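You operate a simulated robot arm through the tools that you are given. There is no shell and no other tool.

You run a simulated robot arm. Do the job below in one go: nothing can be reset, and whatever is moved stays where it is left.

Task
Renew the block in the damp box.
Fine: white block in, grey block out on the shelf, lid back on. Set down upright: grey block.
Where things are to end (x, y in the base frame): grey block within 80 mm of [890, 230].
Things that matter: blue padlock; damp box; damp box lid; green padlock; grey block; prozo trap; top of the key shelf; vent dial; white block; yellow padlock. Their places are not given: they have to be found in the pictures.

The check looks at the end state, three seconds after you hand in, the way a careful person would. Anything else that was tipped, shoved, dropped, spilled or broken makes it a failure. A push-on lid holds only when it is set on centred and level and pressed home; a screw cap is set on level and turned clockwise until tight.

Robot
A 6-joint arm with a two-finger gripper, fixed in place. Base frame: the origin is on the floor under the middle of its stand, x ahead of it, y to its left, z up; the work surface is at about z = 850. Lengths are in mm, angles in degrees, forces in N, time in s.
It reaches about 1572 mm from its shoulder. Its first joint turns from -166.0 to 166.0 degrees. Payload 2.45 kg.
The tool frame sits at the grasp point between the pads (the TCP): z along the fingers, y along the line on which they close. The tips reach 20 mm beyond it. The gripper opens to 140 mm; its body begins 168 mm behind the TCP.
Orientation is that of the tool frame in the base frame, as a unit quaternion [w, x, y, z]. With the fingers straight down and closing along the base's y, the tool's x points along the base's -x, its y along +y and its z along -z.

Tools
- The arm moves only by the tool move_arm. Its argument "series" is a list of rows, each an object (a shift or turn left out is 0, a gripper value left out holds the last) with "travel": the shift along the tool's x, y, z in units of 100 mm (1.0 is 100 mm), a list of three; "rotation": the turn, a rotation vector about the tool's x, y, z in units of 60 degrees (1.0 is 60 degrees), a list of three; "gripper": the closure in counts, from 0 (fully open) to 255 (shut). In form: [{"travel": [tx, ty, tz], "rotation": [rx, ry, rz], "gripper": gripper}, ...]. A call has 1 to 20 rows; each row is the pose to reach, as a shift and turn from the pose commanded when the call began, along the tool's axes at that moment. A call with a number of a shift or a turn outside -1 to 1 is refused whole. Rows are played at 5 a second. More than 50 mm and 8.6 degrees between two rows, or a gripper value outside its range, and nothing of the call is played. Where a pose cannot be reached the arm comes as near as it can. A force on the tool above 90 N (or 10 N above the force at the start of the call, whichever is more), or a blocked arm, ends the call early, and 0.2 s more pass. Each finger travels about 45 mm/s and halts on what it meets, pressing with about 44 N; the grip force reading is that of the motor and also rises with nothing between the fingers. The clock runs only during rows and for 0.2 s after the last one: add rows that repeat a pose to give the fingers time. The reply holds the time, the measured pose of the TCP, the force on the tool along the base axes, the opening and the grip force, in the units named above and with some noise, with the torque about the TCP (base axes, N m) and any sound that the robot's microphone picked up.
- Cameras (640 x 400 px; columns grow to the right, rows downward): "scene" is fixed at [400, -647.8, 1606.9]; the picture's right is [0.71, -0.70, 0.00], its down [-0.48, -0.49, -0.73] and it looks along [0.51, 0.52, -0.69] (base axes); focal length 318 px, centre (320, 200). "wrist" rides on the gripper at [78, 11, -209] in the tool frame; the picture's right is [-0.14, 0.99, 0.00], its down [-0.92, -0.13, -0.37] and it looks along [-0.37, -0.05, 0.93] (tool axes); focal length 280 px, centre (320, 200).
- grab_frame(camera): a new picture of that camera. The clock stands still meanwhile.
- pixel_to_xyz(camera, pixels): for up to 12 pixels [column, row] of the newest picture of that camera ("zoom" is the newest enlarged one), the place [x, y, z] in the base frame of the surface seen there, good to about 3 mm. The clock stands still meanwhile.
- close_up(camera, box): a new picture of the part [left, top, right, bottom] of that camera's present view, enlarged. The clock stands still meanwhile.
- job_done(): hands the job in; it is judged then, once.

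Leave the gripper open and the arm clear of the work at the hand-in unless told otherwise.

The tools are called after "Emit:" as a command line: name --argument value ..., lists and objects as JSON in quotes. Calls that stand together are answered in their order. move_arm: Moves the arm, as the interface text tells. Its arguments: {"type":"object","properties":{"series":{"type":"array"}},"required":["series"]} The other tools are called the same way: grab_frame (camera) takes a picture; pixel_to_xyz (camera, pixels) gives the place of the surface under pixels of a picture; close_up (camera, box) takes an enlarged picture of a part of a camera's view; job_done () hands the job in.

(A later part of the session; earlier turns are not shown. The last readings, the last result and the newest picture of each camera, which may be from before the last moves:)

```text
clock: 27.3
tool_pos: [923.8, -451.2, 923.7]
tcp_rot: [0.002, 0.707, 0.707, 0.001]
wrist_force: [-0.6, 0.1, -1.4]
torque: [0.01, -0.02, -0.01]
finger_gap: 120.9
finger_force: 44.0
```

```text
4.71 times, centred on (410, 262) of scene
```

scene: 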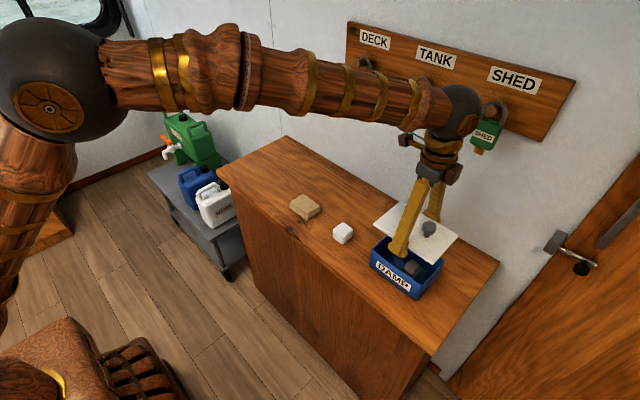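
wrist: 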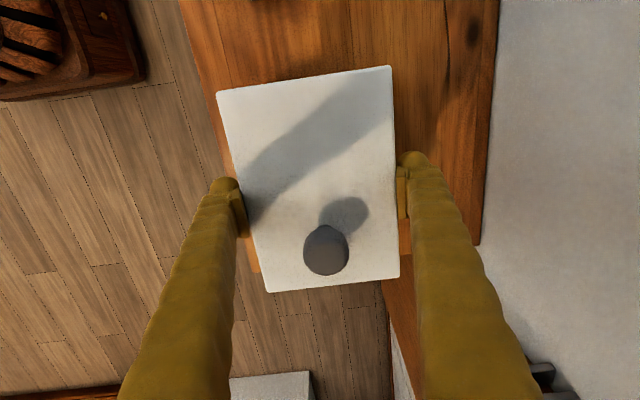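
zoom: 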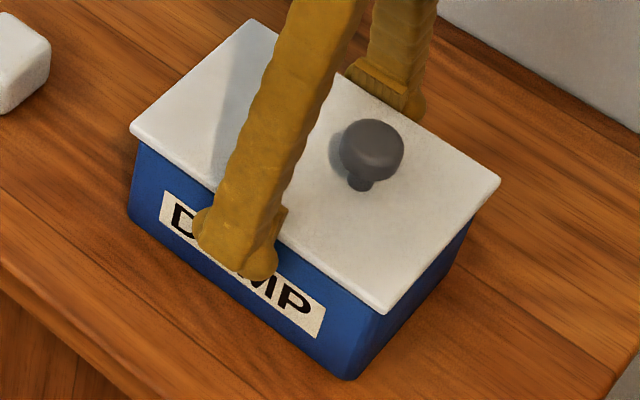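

No resistance so far; the lid hovers about 2 mm above its seat. I open, then slide the open fingers 50 mm along +y beside the lid and close to just short of contact.

Emit:
move_arm --series '[{"gripper": 48}, {"gripper": 40}, {"gripper": 30}, {"gripper": 15}, {"gripper": 10}, {"gripper": 10}, {"travel": [0.15, 0, 0.01]}, {"travel": [0.3, 0, 0.02]}, {"travel": [0.4, 0, 0.02]}, {"travel": [0.5, 0, 0.02]}, {"travel": [0.5, 0, 0.02]}]'

Emit:
grab_frame --camera "wrist"

Emit:
close_up --camera "scene" --box '[365, 220, 455, 305]'

```text
clock: 29.7
tool_pos: [924.3, -401.3, 922.5]
tcp_rot: [0.002, 0.706, 0.708, 0.001]
wrist_force: [-0.1, -1.1, -0.1]
torque: [-0.02, 0.0, -0.01]
finger_gap: 134.5
finger_force: 0.1
```

```text
taken
```

wrist: 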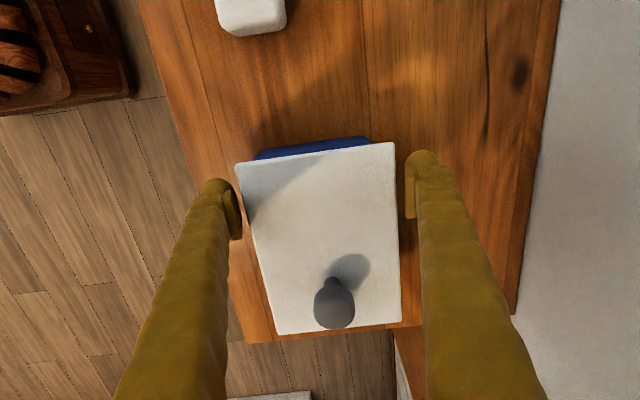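

```text
4.71 times, centred on (410, 262) of scene
```

zoom: 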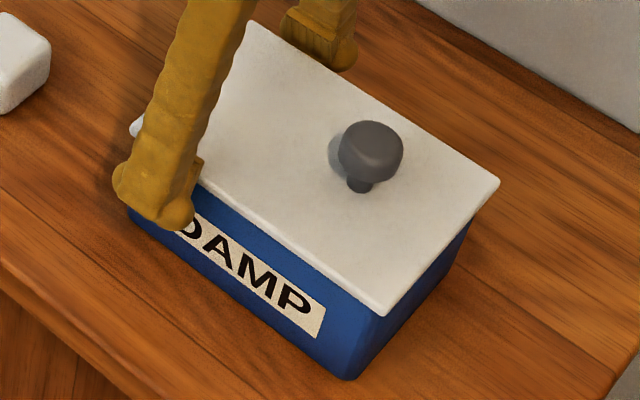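

The lid rests on the box and the fingers are 50 mm further along. I close on the edges in small steps again.

Emit:
move_arm --series '[{"gripper": 20}, {"gripper": 28}, {"gripper": 35}, {"gripper": 40}, {"gripper": 44}, {"gripper": 48}, {"gripper": 52}, {"gripper": 56}, {"gripper": 60}, {"gripper": 60}]'

Emit:
close_up --camera "wrist" --box '[200, 100, 440, 350]'

Emit:
close_up --camera "scene" --box '[365, 220, 455, 305]'

```text
clock: 31.9
tool_pos: [924.4, -400.3, 922.2]
tcp_rot: [0.002, 0.707, 0.708, 0.001]
wrist_force: [0.5, 0.1, 3.5]
torque: [0.07, 0.06, -0.03]
finger_gap: 120.9
finger_force: 44.2
```

```text
1.60 times, centred on (320, 225) of wrist
```

zoom: 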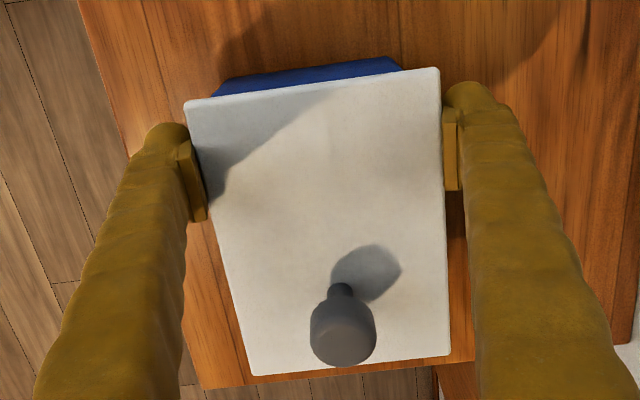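

```text
4.71 times, centred on (410, 262) of scene
```

zoom: 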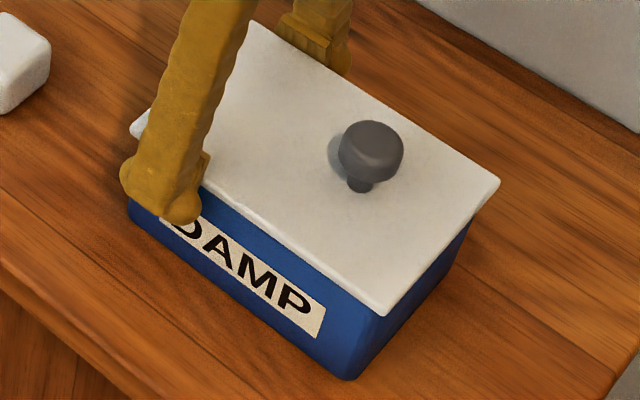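

Gripped with 44 N, 50 mm off the middle. I lift 30 mm slowly to see whether the lid stays level.

Emit:
move_arm --series '[{"travel": [0, 0, -0.02]}, {"travel": [0, 0, -0.04]}, {"travel": [0, 0, -0.07]}, {"travel": [0, 0, -0.1]}, {"travel": [0, 0, -0.15]}, {"travel": [0, 0, -0.2]}, {"travel": [0, 0, -0.25]}, {"travel": [0, 0, -0.3]}, {"travel": [0, 0, -0.3]}]'

Emit:
grab_frame --camera "wrist"

Emit:
close_up --camera "scene" --box '[365, 200, 455, 305]'

```text
clock: 33.9
tool_pos: [923.5, -400.5, 952.4]
tcp_rot: [0.002, 0.707, 0.707, 0.001]
wrist_force: [-0.8, -0.6, -0.7]
torque: [0.05, 0.02, 0.01]
finger_gap: 120.8
finger_force: 43.8
```

```text
taken
```

wrist: 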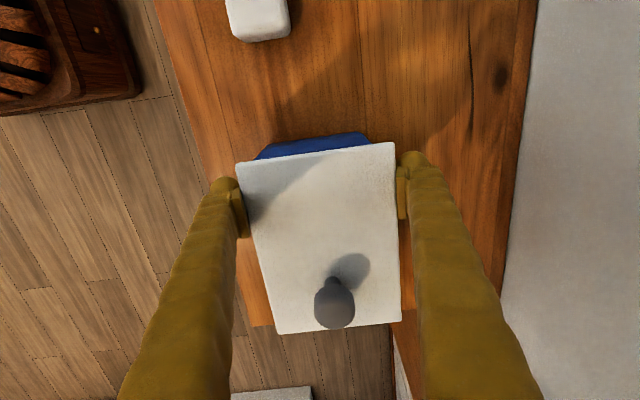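

```text
3.81 times, centred on (410, 252) of scene
```

zoom: 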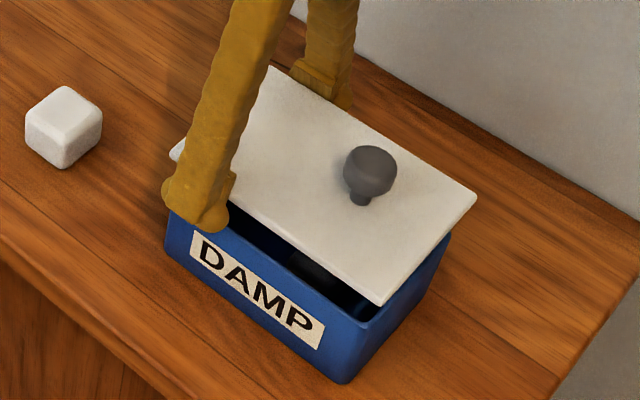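

The lid stays level even with the off-centre grip. I raise it to about z=1050, draw back 100 mm from the wall, then turn −90° about the vertical so its long part points away from the robot.

Emit:
move_arm --series '[{"travel": [0, 0, -0.2]}, {"travel": [0, 0, -0.45]}, {"travel": [0, 0, -0.7]}, {"travel": [0, -0.1, -1.0]}, {"travel": [0, -0.35, -1.0]}, {"travel": [0, -0.65, -1.0]}, {"travel": [0, -0.95, -1.0]}, {"travel": [0, -1.0, -1.0]}]'

Emit:
move_arm --series '[{"rotation": [0, 0, -0.1]}, {"rotation": [0, 0, -0.2]}, {"rotation": [0, 0, -0.3]}, {"rotation": [0, 0, -0.4]}, {"rotation": [0, 0, -0.5]}, {"rotation": [0, 0, -0.6]}, {"rotation": [0, 0, -0.7]}, {"rotation": [0, 0, -0.75]}, {"rotation": [0, 0, -0.75]}]'

Emit:
move_arm --series '[{"rotation": [0, 0, -0.1]}, {"rotation": [0, 0, -0.2]}, {"rotation": [0, 0, -0.3]}, {"rotation": [0, 0, -0.4]}, {"rotation": [0, 0, -0.5]}, {"rotation": [0, 0, -0.6]}, {"rotation": [0, 0, -0.7]}, {"rotation": [0, 0, -0.75]}, {"rotation": [0, 0, -0.75]}]'

Emit:
grab_frame --camera "scene"

Emit:
grab_frame --camera "wrist"

```text
clock: 35.7
tool_pos: [822.6, -400.3, 1051.5]
tcp_rot: [0.003, 0.707, 0.707, 0.001]
wrist_force: [-0.9, -0.6, -1.0]
torque: [0.05, 0.03, -0.01]
finger_gap: 121.0
finger_force: 44.0
```

```text
clock: 37.7
tool_pos: [822.5, -400.7, 1051.6]
tcp_rot: [0.002, 0.383, 0.924, 0.0]
wrist_force: [-0.3, -0.2, -0.9]
torque: [0.04, 0.02, -0.01]
finger_gap: 120.5
finger_force: 43.4
```

```text
clock: 39.7
tool_pos: [824.3, -400.8, 1053.4]
tcp_rot: [0.003, 0.0, 1.0, -0.001]
wrist_force: [0.2, -0.4, -0.6]
torque: [0.0, 0.03, 0.02]
finger_gap: 120.3
finger_force: 43.9
```

```text
taken
```

scene: 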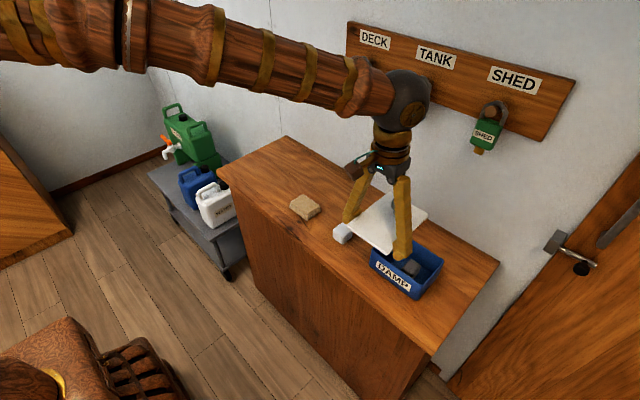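

```text
taken
```

wrist: 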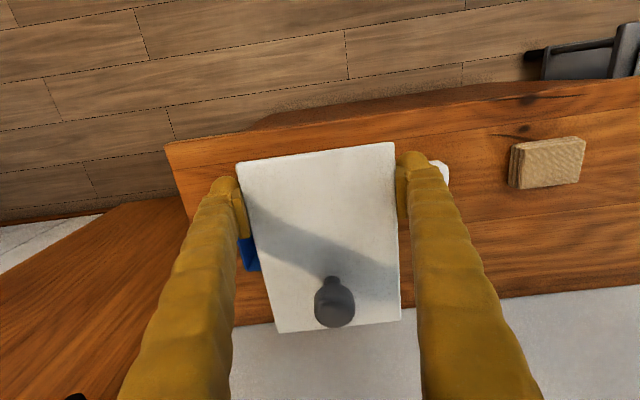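

The lid is turned and level. I carry it along +y at z≈1050 towards y=60, drawing back to x≈766.

Emit:
move_arm --series '[{"travel": [0.1, 0.25, 0]}, {"travel": [0.2, 0.5, 0]}, {"travel": [0.3, 0.75, 0]}, {"travel": [0.4, 1.0, 0]}]'

Emit:
move_arm --series '[{"travel": [0.1, 0.25, 0]}, {"travel": [0.18, 0.5, 0]}, {"travel": [0.18, 0.75, 0]}, {"travel": [0.18, 1.0, 0]}]'

Emit:
move_arm --series '[{"travel": [0, 0.25, 0]}, {"travel": [0, 0.5, 0]}, {"travel": [0, 0.75, 0]}, {"travel": [0, 1.0, 0]}]'

Emit:
move_arm --series '[{"travel": [0, 0.25, 0]}, {"travel": [0, 0.5, 0]}, {"travel": [0, 0.75, 0]}, {"travel": [0, 1.0, 0]}]'

Emit:
move_arm --series '[{"travel": [0, 0.2, 0.2]}, {"travel": [0, 0.4, 0.4]}, {"travel": [0, 0.55, 0.6]}, {"travel": [0, 0.6, 0.8]}, {"travel": [0, 0.6, 0.95]}, {"travel": [0, 0.6, 0.95]}]'

Emit:
grab_frame --camera "scene"

Emit:
grab_frame --camera "wrist"

```text
clock: 40.7
tool_pos: [780.8, -298.8, 1050.0]
tcp_rot: [0.002, 0.0, 1.0, -0.001]
wrist_force: [-0.5, 1.1, -1.0]
torque: [-0.03, 0.04, 0.0]
finger_gap: 120.4
finger_force: 44.6
```

```text
clock: 41.7
tool_pos: [764.2, -200.7, 1050.1]
tcp_rot: [0.002, 0.0, 1.0, -0.001]
wrist_force: [-0.2, 0.6, -0.7]
torque: [0.01, -0.01, 0.0]
finger_gap: 120.3
finger_force: 44.0
```

```text
clock: 42.7
tool_pos: [763.5, -100.8, 1050.7]
tcp_rot: [0.003, 0.0, 1.0, -0.001]
wrist_force: [-0.4, -1.2, -0.5]
torque: [0.0, 0.06, -0.01]
finger_gap: 120.5
finger_force: 43.6
```

```text
clock: 43.7
tool_pos: [764.3, 1.4, 1049.8]
tcp_rot: [0.003, 0.0, 1.0, -0.001]
wrist_force: [0.6, -0.1, -1.3]
torque: [0.0, 0.05, 0.02]
finger_gap: 120.0
finger_force: 44.1
```

```text
clock: 45.1
tool_pos: [764.3, 61.1, 955.1]
tcp_rot: [0.002, 0.0, 1.0, -0.001]
wrist_force: [-0.8, -0.6, -1.3]
torque: [-0.02, 0.04, -0.01]
finger_gap: 119.7
finger_force: 44.3
```

```text
taken
```

scene: 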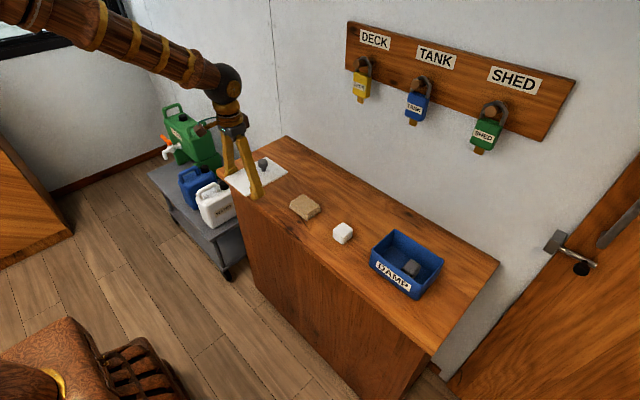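

```text
taken
```

wrist: 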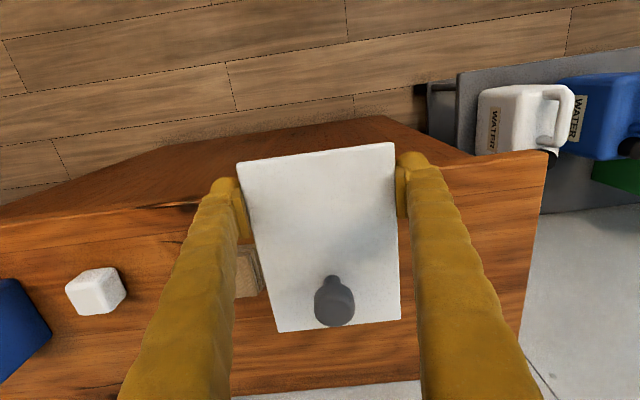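

The lid is above its parking spot, with the fingers in front of the shelf edge. I lower most of the way, then in 1.5 mm steps while watching the force.

Emit:
move_arm --series '[{"travel": [0, 0, 0.2]}, {"travel": [0, 0, 0.4]}, {"travel": [0, 0, 0.6]}, {"travel": [0, 0, 0.75]}, {"travel": [0, 0, 0.86]}, {"travel": [0, 0, 0.92]}, {"travel": [0, 0, 0.95]}, {"travel": [0, 0, 0.95]}]'

Emit:
grab_frame --camera "wrist"

Emit:
close_up --camera "scene" --box '[210, 130, 310, 230]'

```text
clock: 46.9
tool_pos: [765.7, 59.6, 858.6]
tcp_rot: [0.002, -0.001, 1.0, -0.001]
wrist_force: [-0.3, 0.4, -0.9]
torque: [0.03, 0.08, 0.01]
finger_gap: 119.8
finger_force: 44.4
```

```text
taken
```

wrist: 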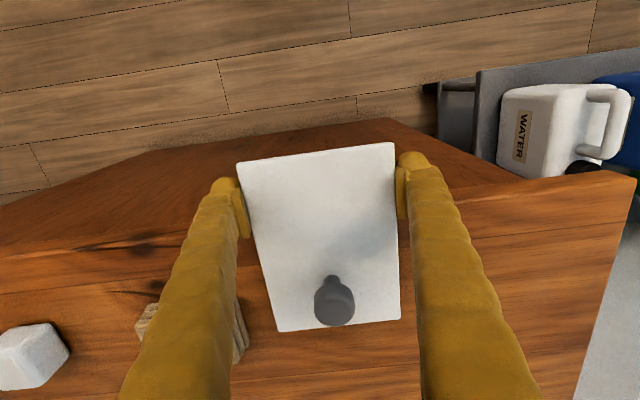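

```text
4.00 times, centred on (260, 180) of scene
```

zoom: 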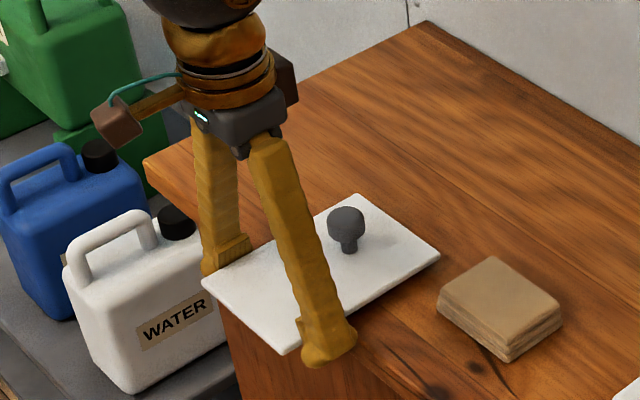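

I check the lid's present height and level in the zoom.

Emit:
pixel_to_xyz --camera "zoom" --pixels '[[215, 285], [285, 335], [355, 205], [425, 250], [300, 240], [380, 280], [290, 349], [430, 263], [350, 310], [460, 320], [480, 290]]'

```text
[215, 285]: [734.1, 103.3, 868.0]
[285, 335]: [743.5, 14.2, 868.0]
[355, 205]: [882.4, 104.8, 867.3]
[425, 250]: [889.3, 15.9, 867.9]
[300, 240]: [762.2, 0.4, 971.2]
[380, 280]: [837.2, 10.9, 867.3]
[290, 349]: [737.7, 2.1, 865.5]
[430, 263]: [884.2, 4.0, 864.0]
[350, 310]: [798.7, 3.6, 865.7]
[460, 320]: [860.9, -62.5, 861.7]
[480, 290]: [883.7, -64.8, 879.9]
```

The lid is level with its top at z≈868, about 11 mm above resting height. I go down 9 mm, then creep.

Emit:
move_arm --series '[{"travel": [0, 0, 0.02]}, {"travel": [0, 0, 0.04]}, {"travel": [0, 0, 0.06]}, {"travel": [0, 0, 0.075]}, {"travel": [0, 0, 0.085]}, {"travel": [0, 0, 0.085]}]'

Emit:
move_arm --series '[{"travel": [0, 0, 0.007]}, {"travel": [0, 0, 0.015]}, {"travel": [0, 0, 0.015]}]'

```text
clock: 48.3
tool_pos: [766.5, 59.3, 853.7]
tcp_rot: [0.004, 0.0, 1.0, -0.001]
wrist_force: [-2.6, -0.3, 62.5]
torque: [-0.06, -1.43, 0.03]
finger_gap: 120.8
finger_force: 43.7
```

```text
clock: 49.1
tool_pos: [765.3, 58.4, 850.5]
tcp_rot: [0.003, 0.0, 1.0, -0.001]
wrist_force: [7.9, 1.9, 61.1]
torque: [0.0, -1.43, 0.02]
finger_gap: 122.0
finger_force: 44.2
```

The lid touched the shelf earlier than expected (it has a rim underneath) and the force is 61 N. I ease up a few millimetres to relieve it.

Emit:
move_arm --series '[{"travel": [0, 0, -0.015]}, {"travel": [0, 0, -0.03]}, {"travel": [0, 0, -0.03]}]'

Emit:
close_up --camera "scene" --box '[210, 130, 310, 230]'

Emit:
pixel_to_xyz --camera "zoom" --pixels '[[215, 290], [285, 340], [355, 210], [425, 255], [380, 280], [290, 340], [240, 270], [400, 260]]'

```text
clock: 49.9
tool_pos: [763.8, 59.9, 851.8]
tcp_rot: [0.0, -0.001, 1.0, -0.002]
wrist_force: [-1.0, 0.4, 3.1]
torque: [0.08, -0.14, 0.05]
finger_gap: 121.6
finger_force: 43.9
```

```text
4.00 times, centred on (260, 180) of scene
```

zoom: 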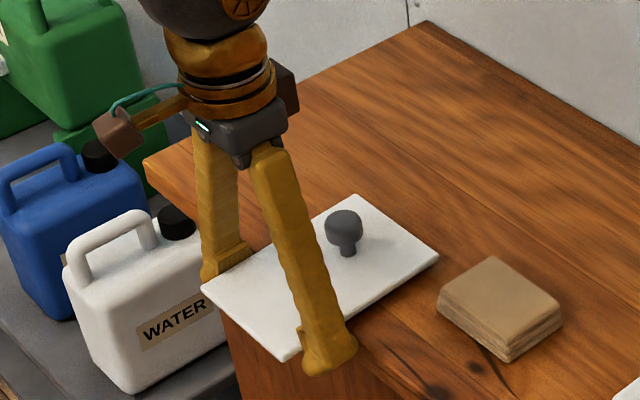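

```text
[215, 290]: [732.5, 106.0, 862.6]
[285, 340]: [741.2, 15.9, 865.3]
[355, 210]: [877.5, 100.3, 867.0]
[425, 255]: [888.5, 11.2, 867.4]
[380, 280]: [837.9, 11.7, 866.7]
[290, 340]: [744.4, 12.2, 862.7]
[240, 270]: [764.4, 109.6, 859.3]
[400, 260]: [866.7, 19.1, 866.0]
```

Force is down to 3 N; the lid is tilted under 2° with the outer end slightly low. I open the fingers slowly so that it settles.

Emit:
move_arm --series '[{"gripper": 52}, {"gripper": 46}, {"gripper": 40}, {"gripper": 34}, {"gripper": 26}, {"gripper": 16}, {"gripper": 5}, {"gripper": 0}, {"gripper": 0}]'

Emit:
close_up --camera "scene" --box '[210, 130, 310, 230]'

Emit:
pixel_to_xyz --camera "zoom" --pixels '[[215, 285], [285, 335], [355, 205], [425, 250], [380, 280], [290, 340], [240, 270], [400, 260]]'

Emit:
grab_frame --camera "wrist"

```text
clock: 51.9
tool_pos: [765.0, 58.7, 854.2]
tcp_rot: [0.002, 0.0, 1.0, -0.001]
wrist_force: [0.8, 0.4, 0.9]
torque: [-0.01, 0.01, 0.0]
finger_gap: 139.9
finger_force: 0.1
```

```text
4.00 times, centred on (260, 180) of scene
```

zoom: 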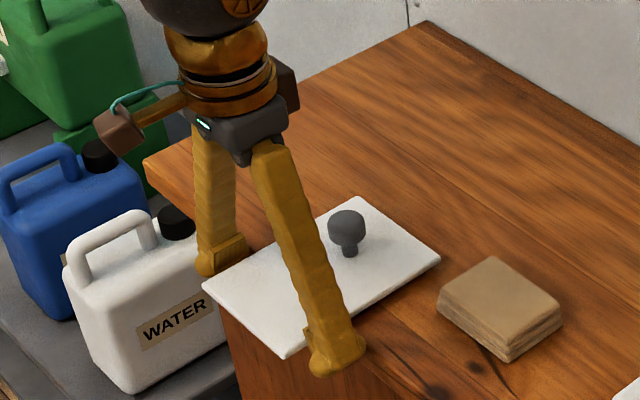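

```text
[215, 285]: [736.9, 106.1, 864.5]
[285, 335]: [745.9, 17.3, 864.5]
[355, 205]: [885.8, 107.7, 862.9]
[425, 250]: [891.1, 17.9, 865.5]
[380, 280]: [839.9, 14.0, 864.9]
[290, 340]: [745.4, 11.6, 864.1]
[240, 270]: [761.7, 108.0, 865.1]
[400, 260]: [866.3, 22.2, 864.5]
```

```text
taken
```

wrist: 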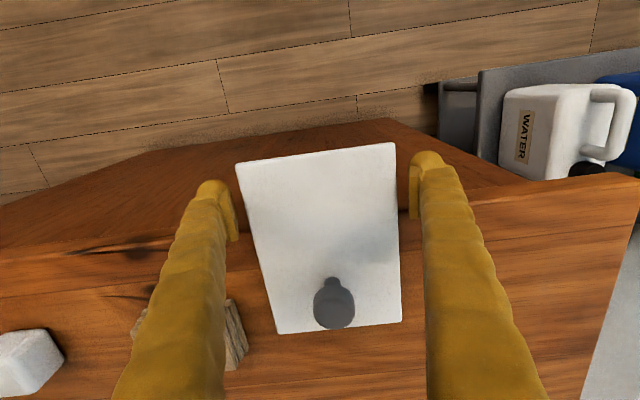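

The lid lies flat and stable (top z≈864.5 throughout). I note the pose for the regrasp: TCP (765,59,854). I go straight up, clear of it.

Emit:
move_arm --series '[{"travel": [0, 0, -0.1]}, {"travel": [0, 0, -0.3]}, {"travel": [0, 0, -0.55]}, {"travel": [0, 0, -0.8]}, {"travel": [0, 0, -1.0]}]'

Emit:
move_arm --series '[{"travel": [0, 0, -0.3]}, {"travel": [0, 0, -0.6]}, {"travel": [-0.2, -0.2, -0.8]}, {"travel": [-0.4, -0.5, -1.0]}, {"travel": [-0.7, -0.8, -1.0]}, {"travel": [-0.9, -1.0, -1.0]}]'

Emit:
grab_frame --camera "scene"

Emit:
close_up --camera "scene" --box '[320, 210, 460, 310]'

```text
clock: 53.1
tool_pos: [765.6, 59.4, 952.9]
tcp_rot: [0.003, 0.0, 1.0, -0.001]
wrist_force: [0.8, -0.2, 0.6]
torque: [-0.01, -0.02, 0.01]
finger_gap: 140.0
finger_force: 0.0
```

```text
clock: 54.5
tool_pos: [854.2, -40.8, 1053.5]
tcp_rot: [0.003, 0.0, 1.0, -0.001]
wrist_force: [0.3, -0.4, -0.5]
torque: [-0.03, 0.01, 0.0]
finger_gap: 140.3
finger_force: 0.0
```

```text
taken
```

scene: 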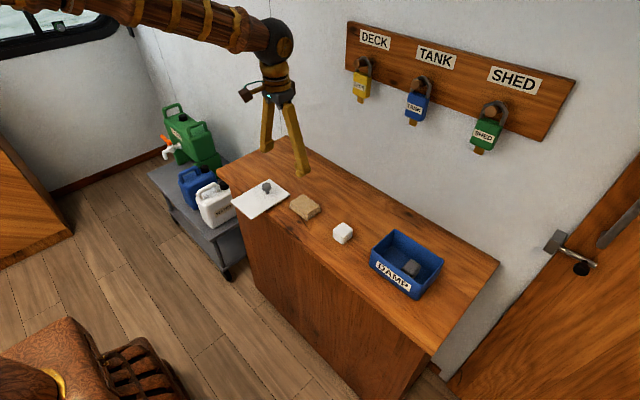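

```text
4.00 times, centred on (390, 260) of scene
```

zoom: 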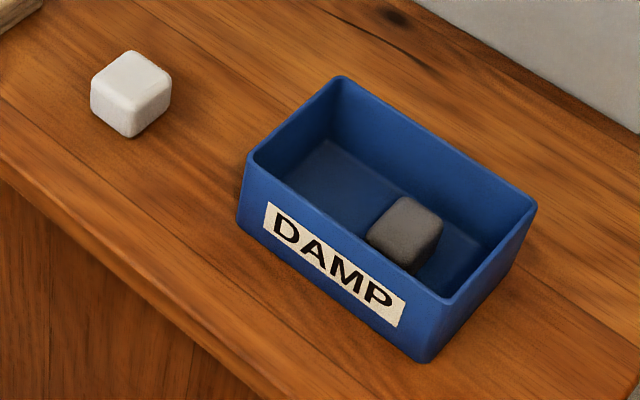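

The box interior is clear now. I read the grey block's top, the box rim corners, the floor of the box, and the white block's faces in this zoom.

Emit:
pixel_to_xyz --camera "zoom" --pixels '[[410, 215], [403, 197], [372, 228], [415, 268], [440, 222], [343, 79], [252, 155], [445, 303], [533, 205], [330, 190], [130, 70], [130, 110]]'

Emit:
pixel_to_xyz --camera "zoom" --pixels '[[131, 53], [93, 85], [132, 100], [168, 80], [98, 112], [130, 135], [165, 100], [405, 240], [390, 230], [425, 240], [395, 200], [470, 260]]'

```text
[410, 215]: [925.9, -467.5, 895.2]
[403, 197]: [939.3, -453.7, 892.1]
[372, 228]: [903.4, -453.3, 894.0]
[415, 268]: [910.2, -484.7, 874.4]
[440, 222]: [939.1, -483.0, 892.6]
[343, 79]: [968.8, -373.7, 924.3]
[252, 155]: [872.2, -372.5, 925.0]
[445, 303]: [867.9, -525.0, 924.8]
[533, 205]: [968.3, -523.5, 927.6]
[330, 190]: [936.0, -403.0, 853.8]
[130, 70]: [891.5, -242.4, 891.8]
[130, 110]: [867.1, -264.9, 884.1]
```

```text
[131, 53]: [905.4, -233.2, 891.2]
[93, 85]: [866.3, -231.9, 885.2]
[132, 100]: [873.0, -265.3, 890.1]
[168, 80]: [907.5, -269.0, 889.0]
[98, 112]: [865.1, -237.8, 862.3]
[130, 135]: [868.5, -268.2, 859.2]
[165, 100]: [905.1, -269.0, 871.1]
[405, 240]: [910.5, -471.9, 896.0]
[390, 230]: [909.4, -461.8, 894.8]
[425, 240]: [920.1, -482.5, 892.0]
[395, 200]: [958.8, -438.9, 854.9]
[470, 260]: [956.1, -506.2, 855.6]
```

Grey block: top z≈894, centred near (921,−468), box interior about x 872–966, y −521…−377. White block: centred near (886,−250), top z≈892. I'll take the grey block with fingers closing along y. I travel over to the box at z≈1050.

Emit:
move_arm --series '[{"travel": [-0.15, -0.25, 0], "gripper": 146}, {"travel": [-0.3, -0.5, 0]}, {"travel": [-0.45, -0.75, 0]}, {"travel": [-0.6, -1.0, 0]}]'

Emit:
move_arm --series '[{"travel": [0, -0.25, 0]}, {"travel": [0, -0.5, 0]}, {"travel": [0, -0.75, 0]}, {"travel": [0, -1.0, 0]}]'

Emit:
move_arm --series '[{"travel": [0, -0.25, 0]}, {"travel": [0, -0.5, 0]}, {"travel": [0, -0.75, 0]}, {"travel": [0, -1.0, 0]}]'

Emit:
move_arm --series '[{"travel": [0, -0.25, 0]}, {"travel": [0, -0.5, 0]}, {"travel": [0, -0.75, 0]}, {"travel": [0, -1.0, 0]}]'

Emit:
move_arm --series '[{"travel": [-0.07, -0.15, 0.1]}, {"travel": [-0.07, -0.24, 0.25]}, {"travel": [-0.07, -0.24, 0.4]}, {"travel": [-0.07, -0.24, 0.4]}]'

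Emit:
grab_frame --camera "wrist"

Emit:
close_up --camera "wrist" --box '[220, 100, 420, 250]'

```text
clock: 55.5
tool_pos: [915.0, -139.6, 1055.6]
tcp_rot: [0.003, 0.0, 1.0, -0.001]
wrist_force: [1.3, -0.1, 0.3]
torque: [-0.01, 0.0, 0.03]
finger_gap: 59.7
finger_force: 0.2
```

```text
clock: 56.5
tool_pos: [914.8, -239.9, 1054.4]
tcp_rot: [0.003, -0.001, 1.0, -0.001]
wrist_force: [0.1, -0.2, -0.2]
torque: [0.02, -0.04, 0.0]
finger_gap: 59.7
finger_force: 0.1
```

```text
clock: 57.5
tool_pos: [915.3, -339.4, 1054.7]
tcp_rot: [0.003, 0.0, 1.0, -0.001]
wrist_force: [0.0, 0.7, -0.3]
torque: [0.01, -0.03, 0.01]
finger_gap: 59.8
finger_force: 0.2
```

```text
clock: 58.5
tool_pos: [915.0, -440.8, 1056.4]
tcp_rot: [0.002, 0.0, 1.0, -0.001]
wrist_force: [0.4, 0.0, 0.8]
torque: [0.02, 0.01, 0.01]
finger_gap: 59.9
finger_force: 0.0
```

```text
clock: 59.5
tool_pos: [921.2, -464.3, 1015.2]
tcp_rot: [0.002, 0.0, 1.0, 0.0]
wrist_force: [-0.4, 0.3, -0.5]
torque: [0.01, 0.0, 0.03]
finger_gap: 59.5
finger_force: 0.1
```

```text
taken
```

wrist: 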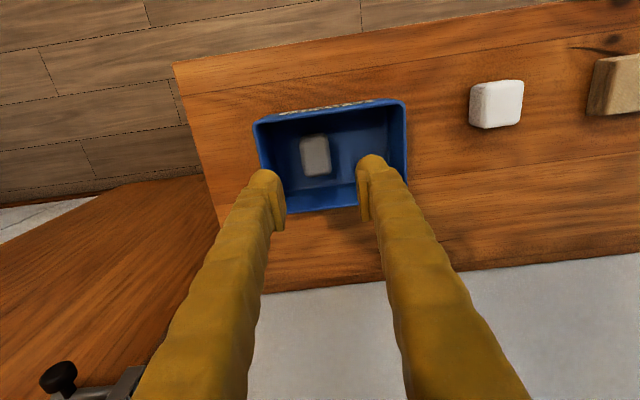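

```text
2.67 times, centred on (320, 175) of wrist
```

zoom: 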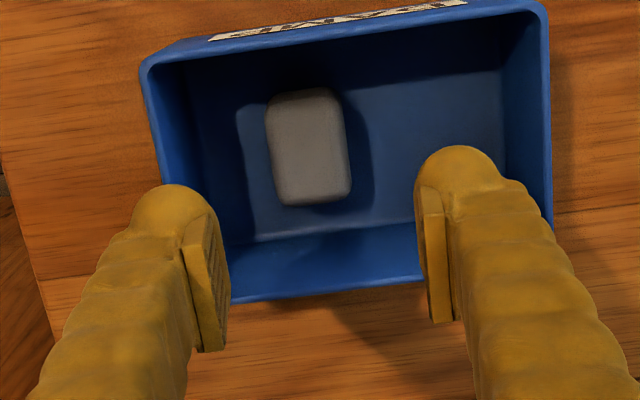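

The grey block is at zoom (308,147). I read its corners and the box inner walls.

Emit:
pixel_to_xyz --camera "zoom" --pixels '[[275, 105], [332, 98], [345, 190], [285, 198], [310, 150], [268, 150], [347, 150], [150, 70], [543, 15], [548, 200], [235, 297], [170, 150]]'

```text
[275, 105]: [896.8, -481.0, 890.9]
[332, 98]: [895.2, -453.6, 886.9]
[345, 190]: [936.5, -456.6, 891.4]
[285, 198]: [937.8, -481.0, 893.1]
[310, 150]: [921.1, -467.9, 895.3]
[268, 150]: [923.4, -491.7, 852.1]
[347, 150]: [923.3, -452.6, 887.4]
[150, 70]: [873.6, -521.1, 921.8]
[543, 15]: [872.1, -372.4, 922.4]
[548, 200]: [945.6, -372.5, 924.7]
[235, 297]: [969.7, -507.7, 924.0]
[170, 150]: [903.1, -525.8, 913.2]
```

I measure the finger tip's thickness from this view, to be sure it fits between the block and the −y wall.

Emit:
pixel_to_xyz --camera "zoom" --pixels '[[136, 222], [145, 205], [175, 190], [205, 205], [214, 220], [222, 260], [225, 340], [120, 250], [420, 180], [440, 155], [490, 165], [500, 180]]'

```text
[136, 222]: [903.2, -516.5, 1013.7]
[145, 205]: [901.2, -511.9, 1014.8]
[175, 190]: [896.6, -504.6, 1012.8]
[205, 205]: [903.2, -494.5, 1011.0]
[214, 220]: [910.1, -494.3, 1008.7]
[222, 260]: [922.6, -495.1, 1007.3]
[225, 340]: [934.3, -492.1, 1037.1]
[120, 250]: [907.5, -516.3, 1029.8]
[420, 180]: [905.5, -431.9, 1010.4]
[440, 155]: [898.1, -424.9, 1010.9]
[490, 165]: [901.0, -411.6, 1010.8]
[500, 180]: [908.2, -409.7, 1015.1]
```

The tip is about 23 mm thick, so with a 52 mm opening the −y finger fits with about 8 mm to the wall. I narrow the opening and descend to just above the block.

Emit:
move_arm --series '[{"travel": [0.03, 0, 0], "gripper": 160}, {"travel": [0.03, 0, 0.2]}, {"travel": [0.03, 0, 0.4]}, {"travel": [0.03, 0, 0.6]}, {"travel": [0.03, 0, 0.75]}, {"travel": [0.03, 0, 0.88]}, {"travel": [0.03, 0, 0.88]}]'

Emit:
grab_frame --camera "wrist"

Emit:
close_up --camera "wrist" --box '[220, 80, 420, 250]'

Emit:
close_up --camera "scene" --box '[365, 210, 455, 305]'

```text
clock: 61.1
tool_pos: [919.9, -464.4, 926.9]
tcp_rot: [0.003, -0.001, 1.0, -0.001]
wrist_force: [-1.0, -0.6, 0.0]
torque: [-0.01, -0.02, 0.03]
finger_gap: 51.9
finger_force: 0.0
```

```text
taken
```

wrist: 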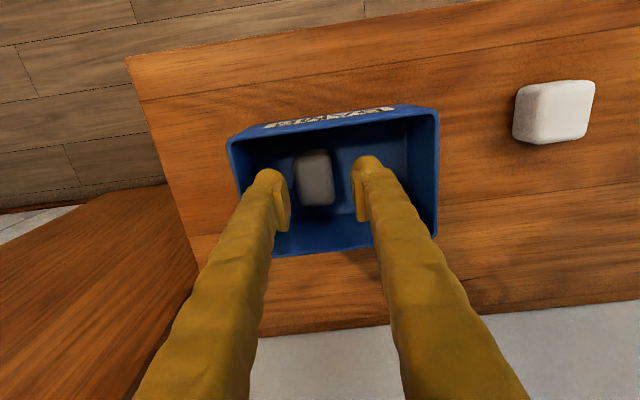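

```text
2.35 times, centred on (320, 165) of wrist
```

zoom: 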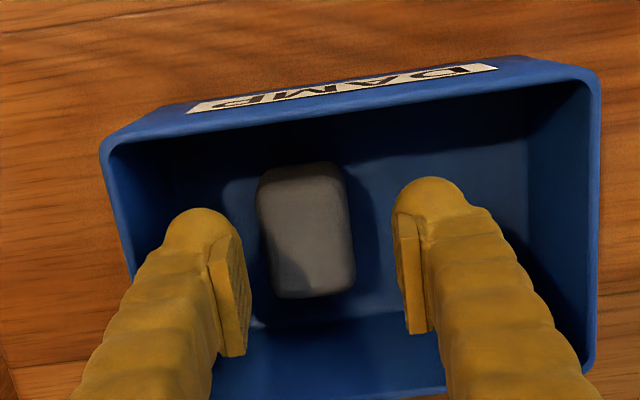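

```text
4.21 times, centred on (410, 258) of scene
```

zoom: 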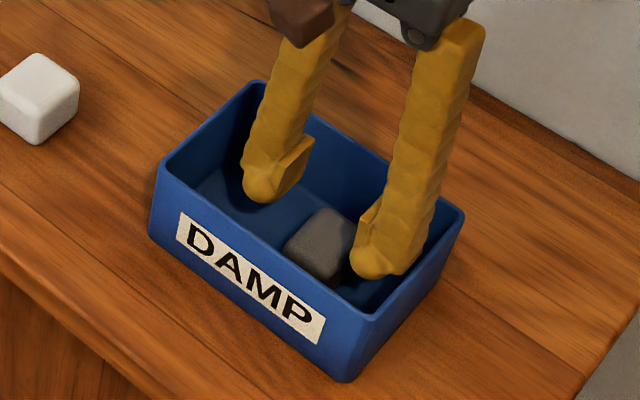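

The fingers straddle the block with room to the walls. I descend 46 mm to TCP z≈881 and look once more before closing.

Emit:
move_arm --series '[{"travel": [0, 0, 0.12]}, {"travel": [0, 0, 0.24]}, {"travel": [0, 0, 0.34]}, {"travel": [0, 0, 0.41]}, {"travel": [0, 0, 0.46]}, {"travel": [0, 0, 0.46]}]'

Emit:
close_up --camera "wrist" --box '[220, 80, 420, 280]'

Emit:
close_up --camera "scene" --box '[365, 210, 455, 305]'

```text
clock: 62.5
tool_pos: [919.7, -464.7, 882.0]
tcp_rot: [0.002, 0.0, 1.0, 0.0]
wrist_force: [-0.2, 0.1, 0.5]
torque: [0.04, 0.02, -0.02]
finger_gap: 52.2
finger_force: 0.0
```

```text
2.00 times, centred on (320, 180) of wrist
```

zoom: 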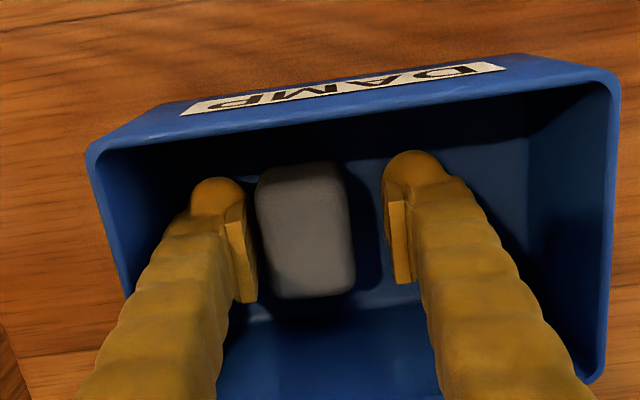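

```text
4.21 times, centred on (410, 258) of scene
```

zoom: 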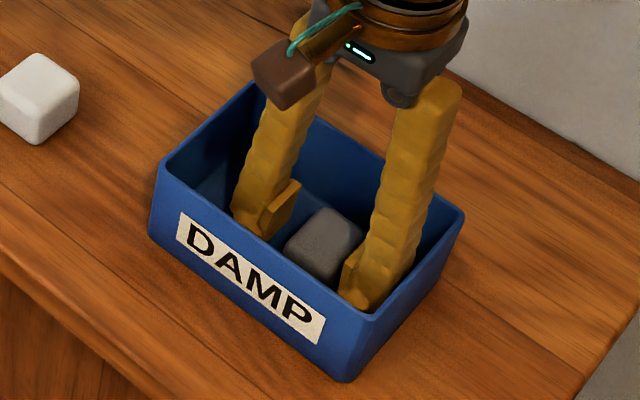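

Both fingers are inside and clear of the walls. I close on the grey block.

Emit:
move_arm --series '[{"gripper": 168}, {"gripper": 176}, {"gripper": 184}, {"gripper": 192}, {"gripper": 200}, {"gripper": 215}, {"gripper": 215}, {"gripper": 215}]'

Emit:
close_up --camera "wrist" --box '[220, 80, 420, 280]'

```text
clock: 64.3
tool_pos: [919.5, -464.8, 881.6]
tcp_rot: [0.003, 0.0, 1.0, -0.001]
wrist_force: [0.6, 0.2, 0.4]
torque: [0.02, -0.04, 0.0]
finger_gap: 34.5
finger_force: 44.1
```

```text
2.00 times, centred on (320, 180) of wrist
```

zoom: 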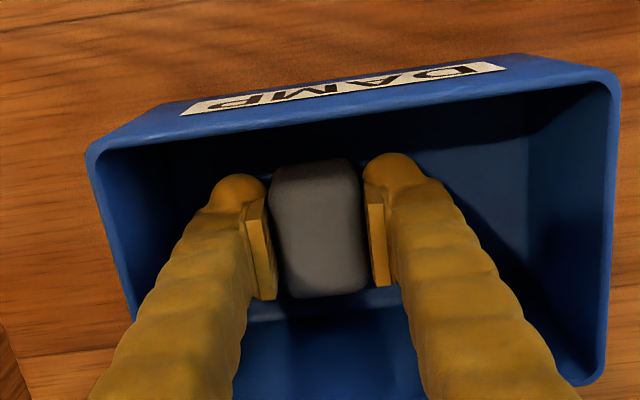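

The grey block is held (34.5 mm wide, 44 N); its bottom is about 28 mm below the TCP. I lift it straight up out of the box.

Emit:
move_arm --series '[{"travel": [0, 0, -0.05]}, {"travel": [0, 0, -0.15]}, {"travel": [0, 0, -0.3]}, {"travel": [0, 0, -0.5]}, {"travel": [0, 0, -0.75]}, {"travel": [0, 0, -1.0]}, {"travel": [0, 0, -1.0]}]'

Emit:
move_arm --series '[{"travel": [0, 0, -0.25]}, {"travel": [0, 0, -0.5]}, {"travel": [0, 0, -0.7]}, {"travel": [0, 0, -0.7]}]'

Emit:
grab_frame --camera "scene"

Emit:
grab_frame --camera "wrist"

```text
clock: 65.9
tool_pos: [919.0, -463.8, 980.0]
tcp_rot: [0.003, 0.0, 1.0, -0.001]
wrist_force: [0.3, -0.4, -1.9]
torque: [0.0, 0.01, -0.02]
finger_gap: 34.6
finger_force: 44.2
```

```text
clock: 66.9
tool_pos: [919.3, -463.9, 1050.9]
tcp_rot: [0.003, 0.0, 1.0, -0.001]
wrist_force: [0.2, 0.7, -0.6]
torque: [0.02, 0.04, 0.03]
finger_gap: 34.6
finger_force: 43.8
```

```text
taken
```

scene: 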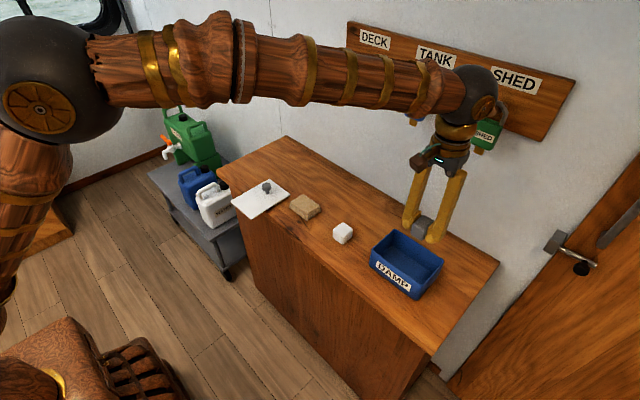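

```text
taken
```

wrist: 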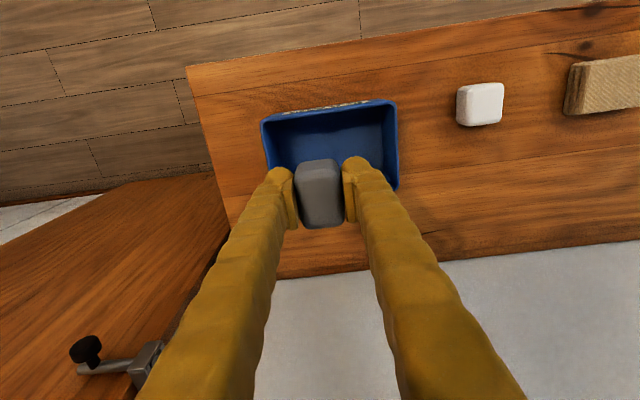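

The block is held upright. I carry it along +y at z≈1050 over to (890,230).

Emit:
move_arm --series '[{"travel": [0.07, 0.25, 0]}, {"travel": [0.15, 0.5, 0]}, {"travel": [0.22, 0.75, 0]}, {"travel": [0.29, 0.99, 0]}]'

Emit:
move_arm --series '[{"travel": [0, 0.25, 0]}, {"travel": [0, 0.5, 0]}, {"travel": [0, 0.75, 0]}, {"travel": [0, 0.99, 0]}]'

Emit:
move_arm --series '[{"travel": [0, 0.25, 0]}, {"travel": [0, 0.5, 0]}, {"travel": [0, 0.75, 0]}, {"travel": [0, 0.99, 0]}]'

Emit:
move_arm --series '[{"travel": [0, 0.25, 0]}, {"travel": [0, 0.5, 0]}, {"travel": [0, 0.75, 0]}, {"travel": [0, 0.99, 0]}]'

Emit:
move_arm --series '[{"travel": [0, 0.25, 0]}, {"travel": [0, 0.5, 0]}, {"travel": [0, 0.75, 0]}, {"travel": [0, 0.99, 0]}]'

Emit:
move_arm --series '[{"travel": [0, 0.25, 0]}, {"travel": [0, 0.5, 0]}, {"travel": [0, 0.75, 0]}, {"travel": [0, 0.99, 0]}]'

Emit:
move_arm --series '[{"travel": [0, 0.25, 0]}, {"travel": [0, 0.5, 0]}, {"travel": [0, 0.75, 0]}, {"travel": [0, 0.99, 0]}, {"travel": [0, 0.99, 0]}]'

Emit:
grab_frame --camera "scene"

Emit:
grab_frame --camera "wrist"

```text
clock: 67.9
tool_pos: [888.9, -365.2, 1050.2]
tcp_rot: [0.002, 0.0, 1.0, -0.001]
wrist_force: [-0.4, 0.7, -1.8]
torque: [0.03, 0.04, -0.02]
finger_gap: 34.3
finger_force: 44.4
```

```text
clock: 68.9
tool_pos: [889.7, -266.2, 1050.3]
tcp_rot: [0.003, -0.001, 1.0, 0.0]
wrist_force: [0.3, 0.2, -1.1]
torque: [0.03, 0.01, 0.01]
finger_gap: 34.7
finger_force: 43.4
```

```text
clock: 69.9
tool_pos: [889.4, -167.5, 1049.6]
tcp_rot: [0.002, 0.0, 1.0, -0.001]
wrist_force: [0.9, 0.4, -0.1]
torque: [0.02, 0.0, 0.0]
finger_gap: 34.6
finger_force: 44.4
```

```text
clock: 70.9
tool_pos: [889.2, -66.8, 1050.1]
tcp_rot: [0.003, 0.0, 1.0, -0.001]
wrist_force: [1.2, -0.5, -1.3]
torque: [-0.02, 0.0, 0.01]
finger_gap: 34.6
finger_force: 44.3
```

```text
clock: 71.9
tool_pos: [890.5, 31.0, 1048.9]
tcp_rot: [0.003, 0.0, 1.0, 0.0]
wrist_force: [-0.6, 0.0, -1.3]
torque: [0.0, 0.04, -0.02]
finger_gap: 34.3
finger_force: 44.0
```

```text
clock: 72.9
tool_pos: [890.6, 129.8, 1050.5]
tcp_rot: [0.002, 0.0, 1.0, -0.001]
wrist_force: [-0.4, 0.4, -1.2]
torque: [0.01, 0.02, 0.02]
finger_gap: 34.7
finger_force: 44.2
```

```text
clock: 74.1
tool_pos: [889.8, 228.6, 1049.2]
tcp_rot: [0.002, 0.001, 1.0, 0.0]
wrist_force: [-1.3, -0.3, -0.5]
torque: [0.01, -0.02, 0.0]
finger_gap: 34.5
finger_force: 43.8
```

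```text
taken
```

scene: 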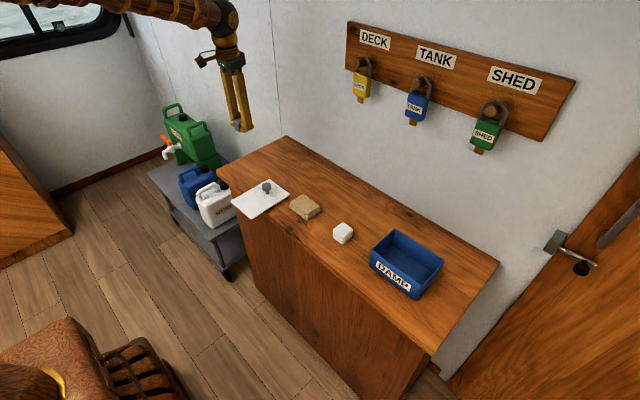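

```text
taken
```

wrist: 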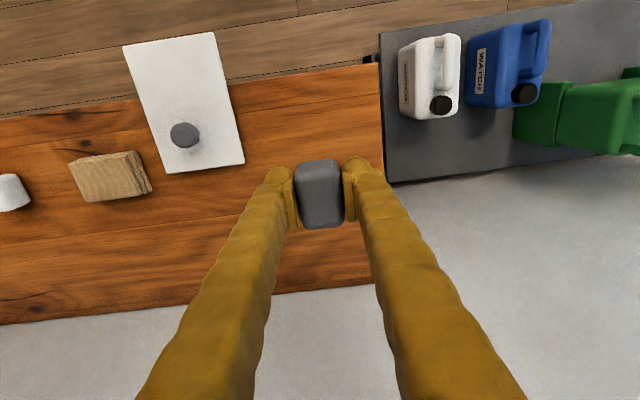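

I am above the target. I lower to about 3 mm above the shelf, and then creep to contact.

Emit:
move_arm --series '[{"travel": [0, 0, 0.25]}, {"travel": [0, 0, 0.5]}, {"travel": [0, 0, 0.75]}, {"travel": [0, 0, 1.0]}]'

Emit:
move_arm --series '[{"travel": [0, 0, 0.2]}, {"travel": [0, 0, 0.38]}, {"travel": [0, 0, 0.52]}, {"travel": [0, 0, 0.62]}, {"travel": [0, 0, 0.67]}, {"travel": [0, 0, 0.67]}]'

Emit:
grab_frame --camera "scene"

Emit:
close_up --camera "scene" --box '[210, 110, 320, 220]'

```text
clock: 75.1
tool_pos: [890.0, 229.5, 949.0]
tcp_rot: [0.003, 0.0, 1.0, -0.001]
wrist_force: [-0.4, -0.7, -0.6]
torque: [0.03, -0.06, 0.02]
finger_gap: 34.5
finger_force: 44.1
```

```text
clock: 76.5
tool_pos: [890.6, 228.3, 882.6]
tcp_rot: [0.002, 0.0, 1.0, -0.002]
wrist_force: [0.3, 0.4, -1.8]
torque: [-0.03, 0.01, -0.02]
finger_gap: 34.5
finger_force: 44.0
```

```text
taken
```

scene: 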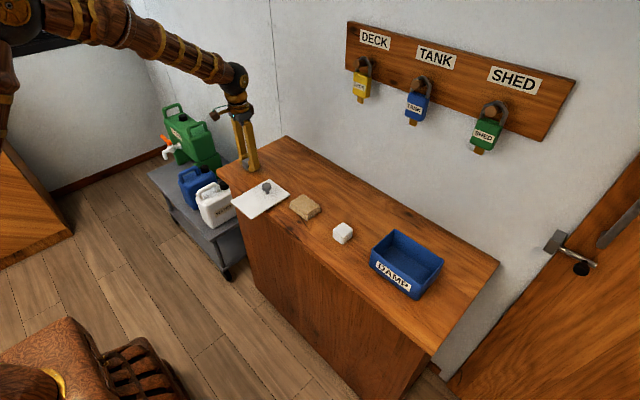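

```text
3.64 times, centred on (265, 165) of scene
```

zoom: 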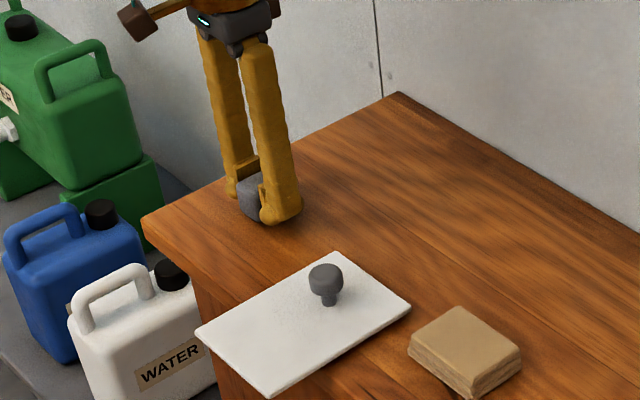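

I creep down in 1 mm steps, reading the force.

Emit:
move_arm --series '[{"travel": [0, 0, 0.01]}, {"travel": [0, 0, 0.02]}, {"travel": [0, 0, 0.03]}, {"travel": [0, 0, 0.03]}]'

```text
clock: 77.5
tool_pos: [890.3, 228.4, 877.8]
tcp_rot: [0.003, -0.001, 1.0, -0.002]
wrist_force: [-0.5, -0.6, -0.7]
torque: [0.01, 0.03, 0.03]
finger_gap: 34.5
finger_force: 44.4
```

Emit:
move_arm --series '[{"travel": [0, 0, 0.006]}, {"travel": [0, 0, 0.012]}, {"travel": [0, 0, 0.012]}]'

```text
clock: 78.3
tool_pos: [890.9, 228.7, 878.5]
tcp_rot: [0.002, 0.0, 1.0, 0.0]
wrist_force: [1.0, 0.0, -2.1]
torque: [-0.01, 0.0, 0.0]
finger_gap: 34.6
finger_force: 44.0
```

Still no contact. I go 1.5 mm further.

Emit:
move_arm --series '[{"travel": [0, 0, 0.008]}, {"travel": [0, 0, 0.015]}, {"travel": [0, 0, 0.015]}]'

```text
clock: 79.1
tool_pos: [890.6, 227.8, 876.7]
tcp_rot: [0.003, 0.0, 1.0, 0.0]
wrist_force: [-2.4, 0.2, 6.4]
torque: [0.05, 0.11, 0.02]
finger_gap: 34.6
finger_force: 43.5
```

Contact at 6 N. I open the fingers slowly to about 60 mm and check that the block stands.

Emit:
move_arm --series '[{"gripper": 190}, {"gripper": 184}, {"gripper": 176}, {"gripper": 166}, {"gripper": 156}, {"gripper": 146}, {"gripper": 146}]'

Emit:
grab_frame --camera "wrist"

Emit:
close_up --camera "scene" --box '[210, 110, 320, 220]'

```text
clock: 80.7
tool_pos: [890.7, 227.2, 876.7]
tcp_rot: [0.002, 0.0, 1.0, -0.001]
wrist_force: [0.3, 0.5, -0.7]
torque: [0.02, 0.01, 0.01]
finger_gap: 59.6
finger_force: 0.1
```

```text
taken
```

wrist: 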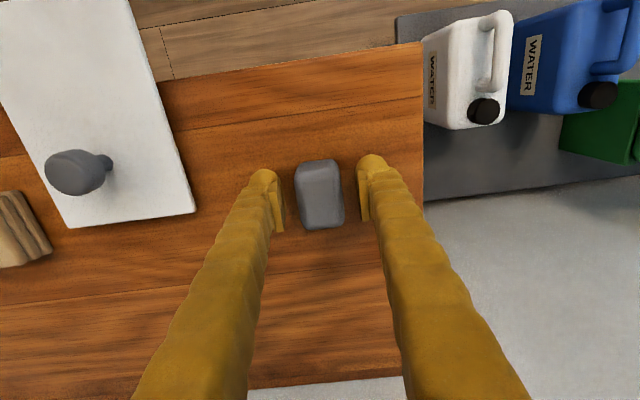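

```text
3.64 times, centred on (265, 165) of scene
```

zoom: 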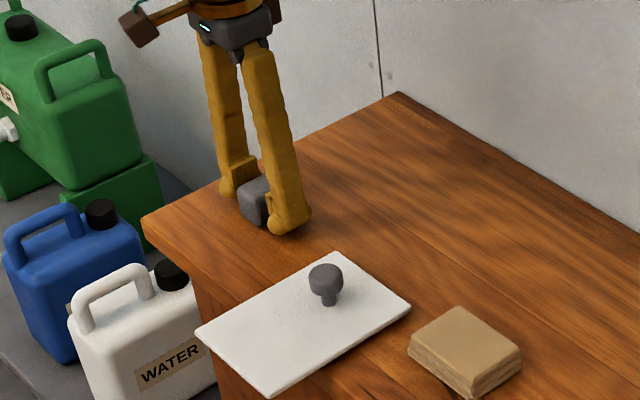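

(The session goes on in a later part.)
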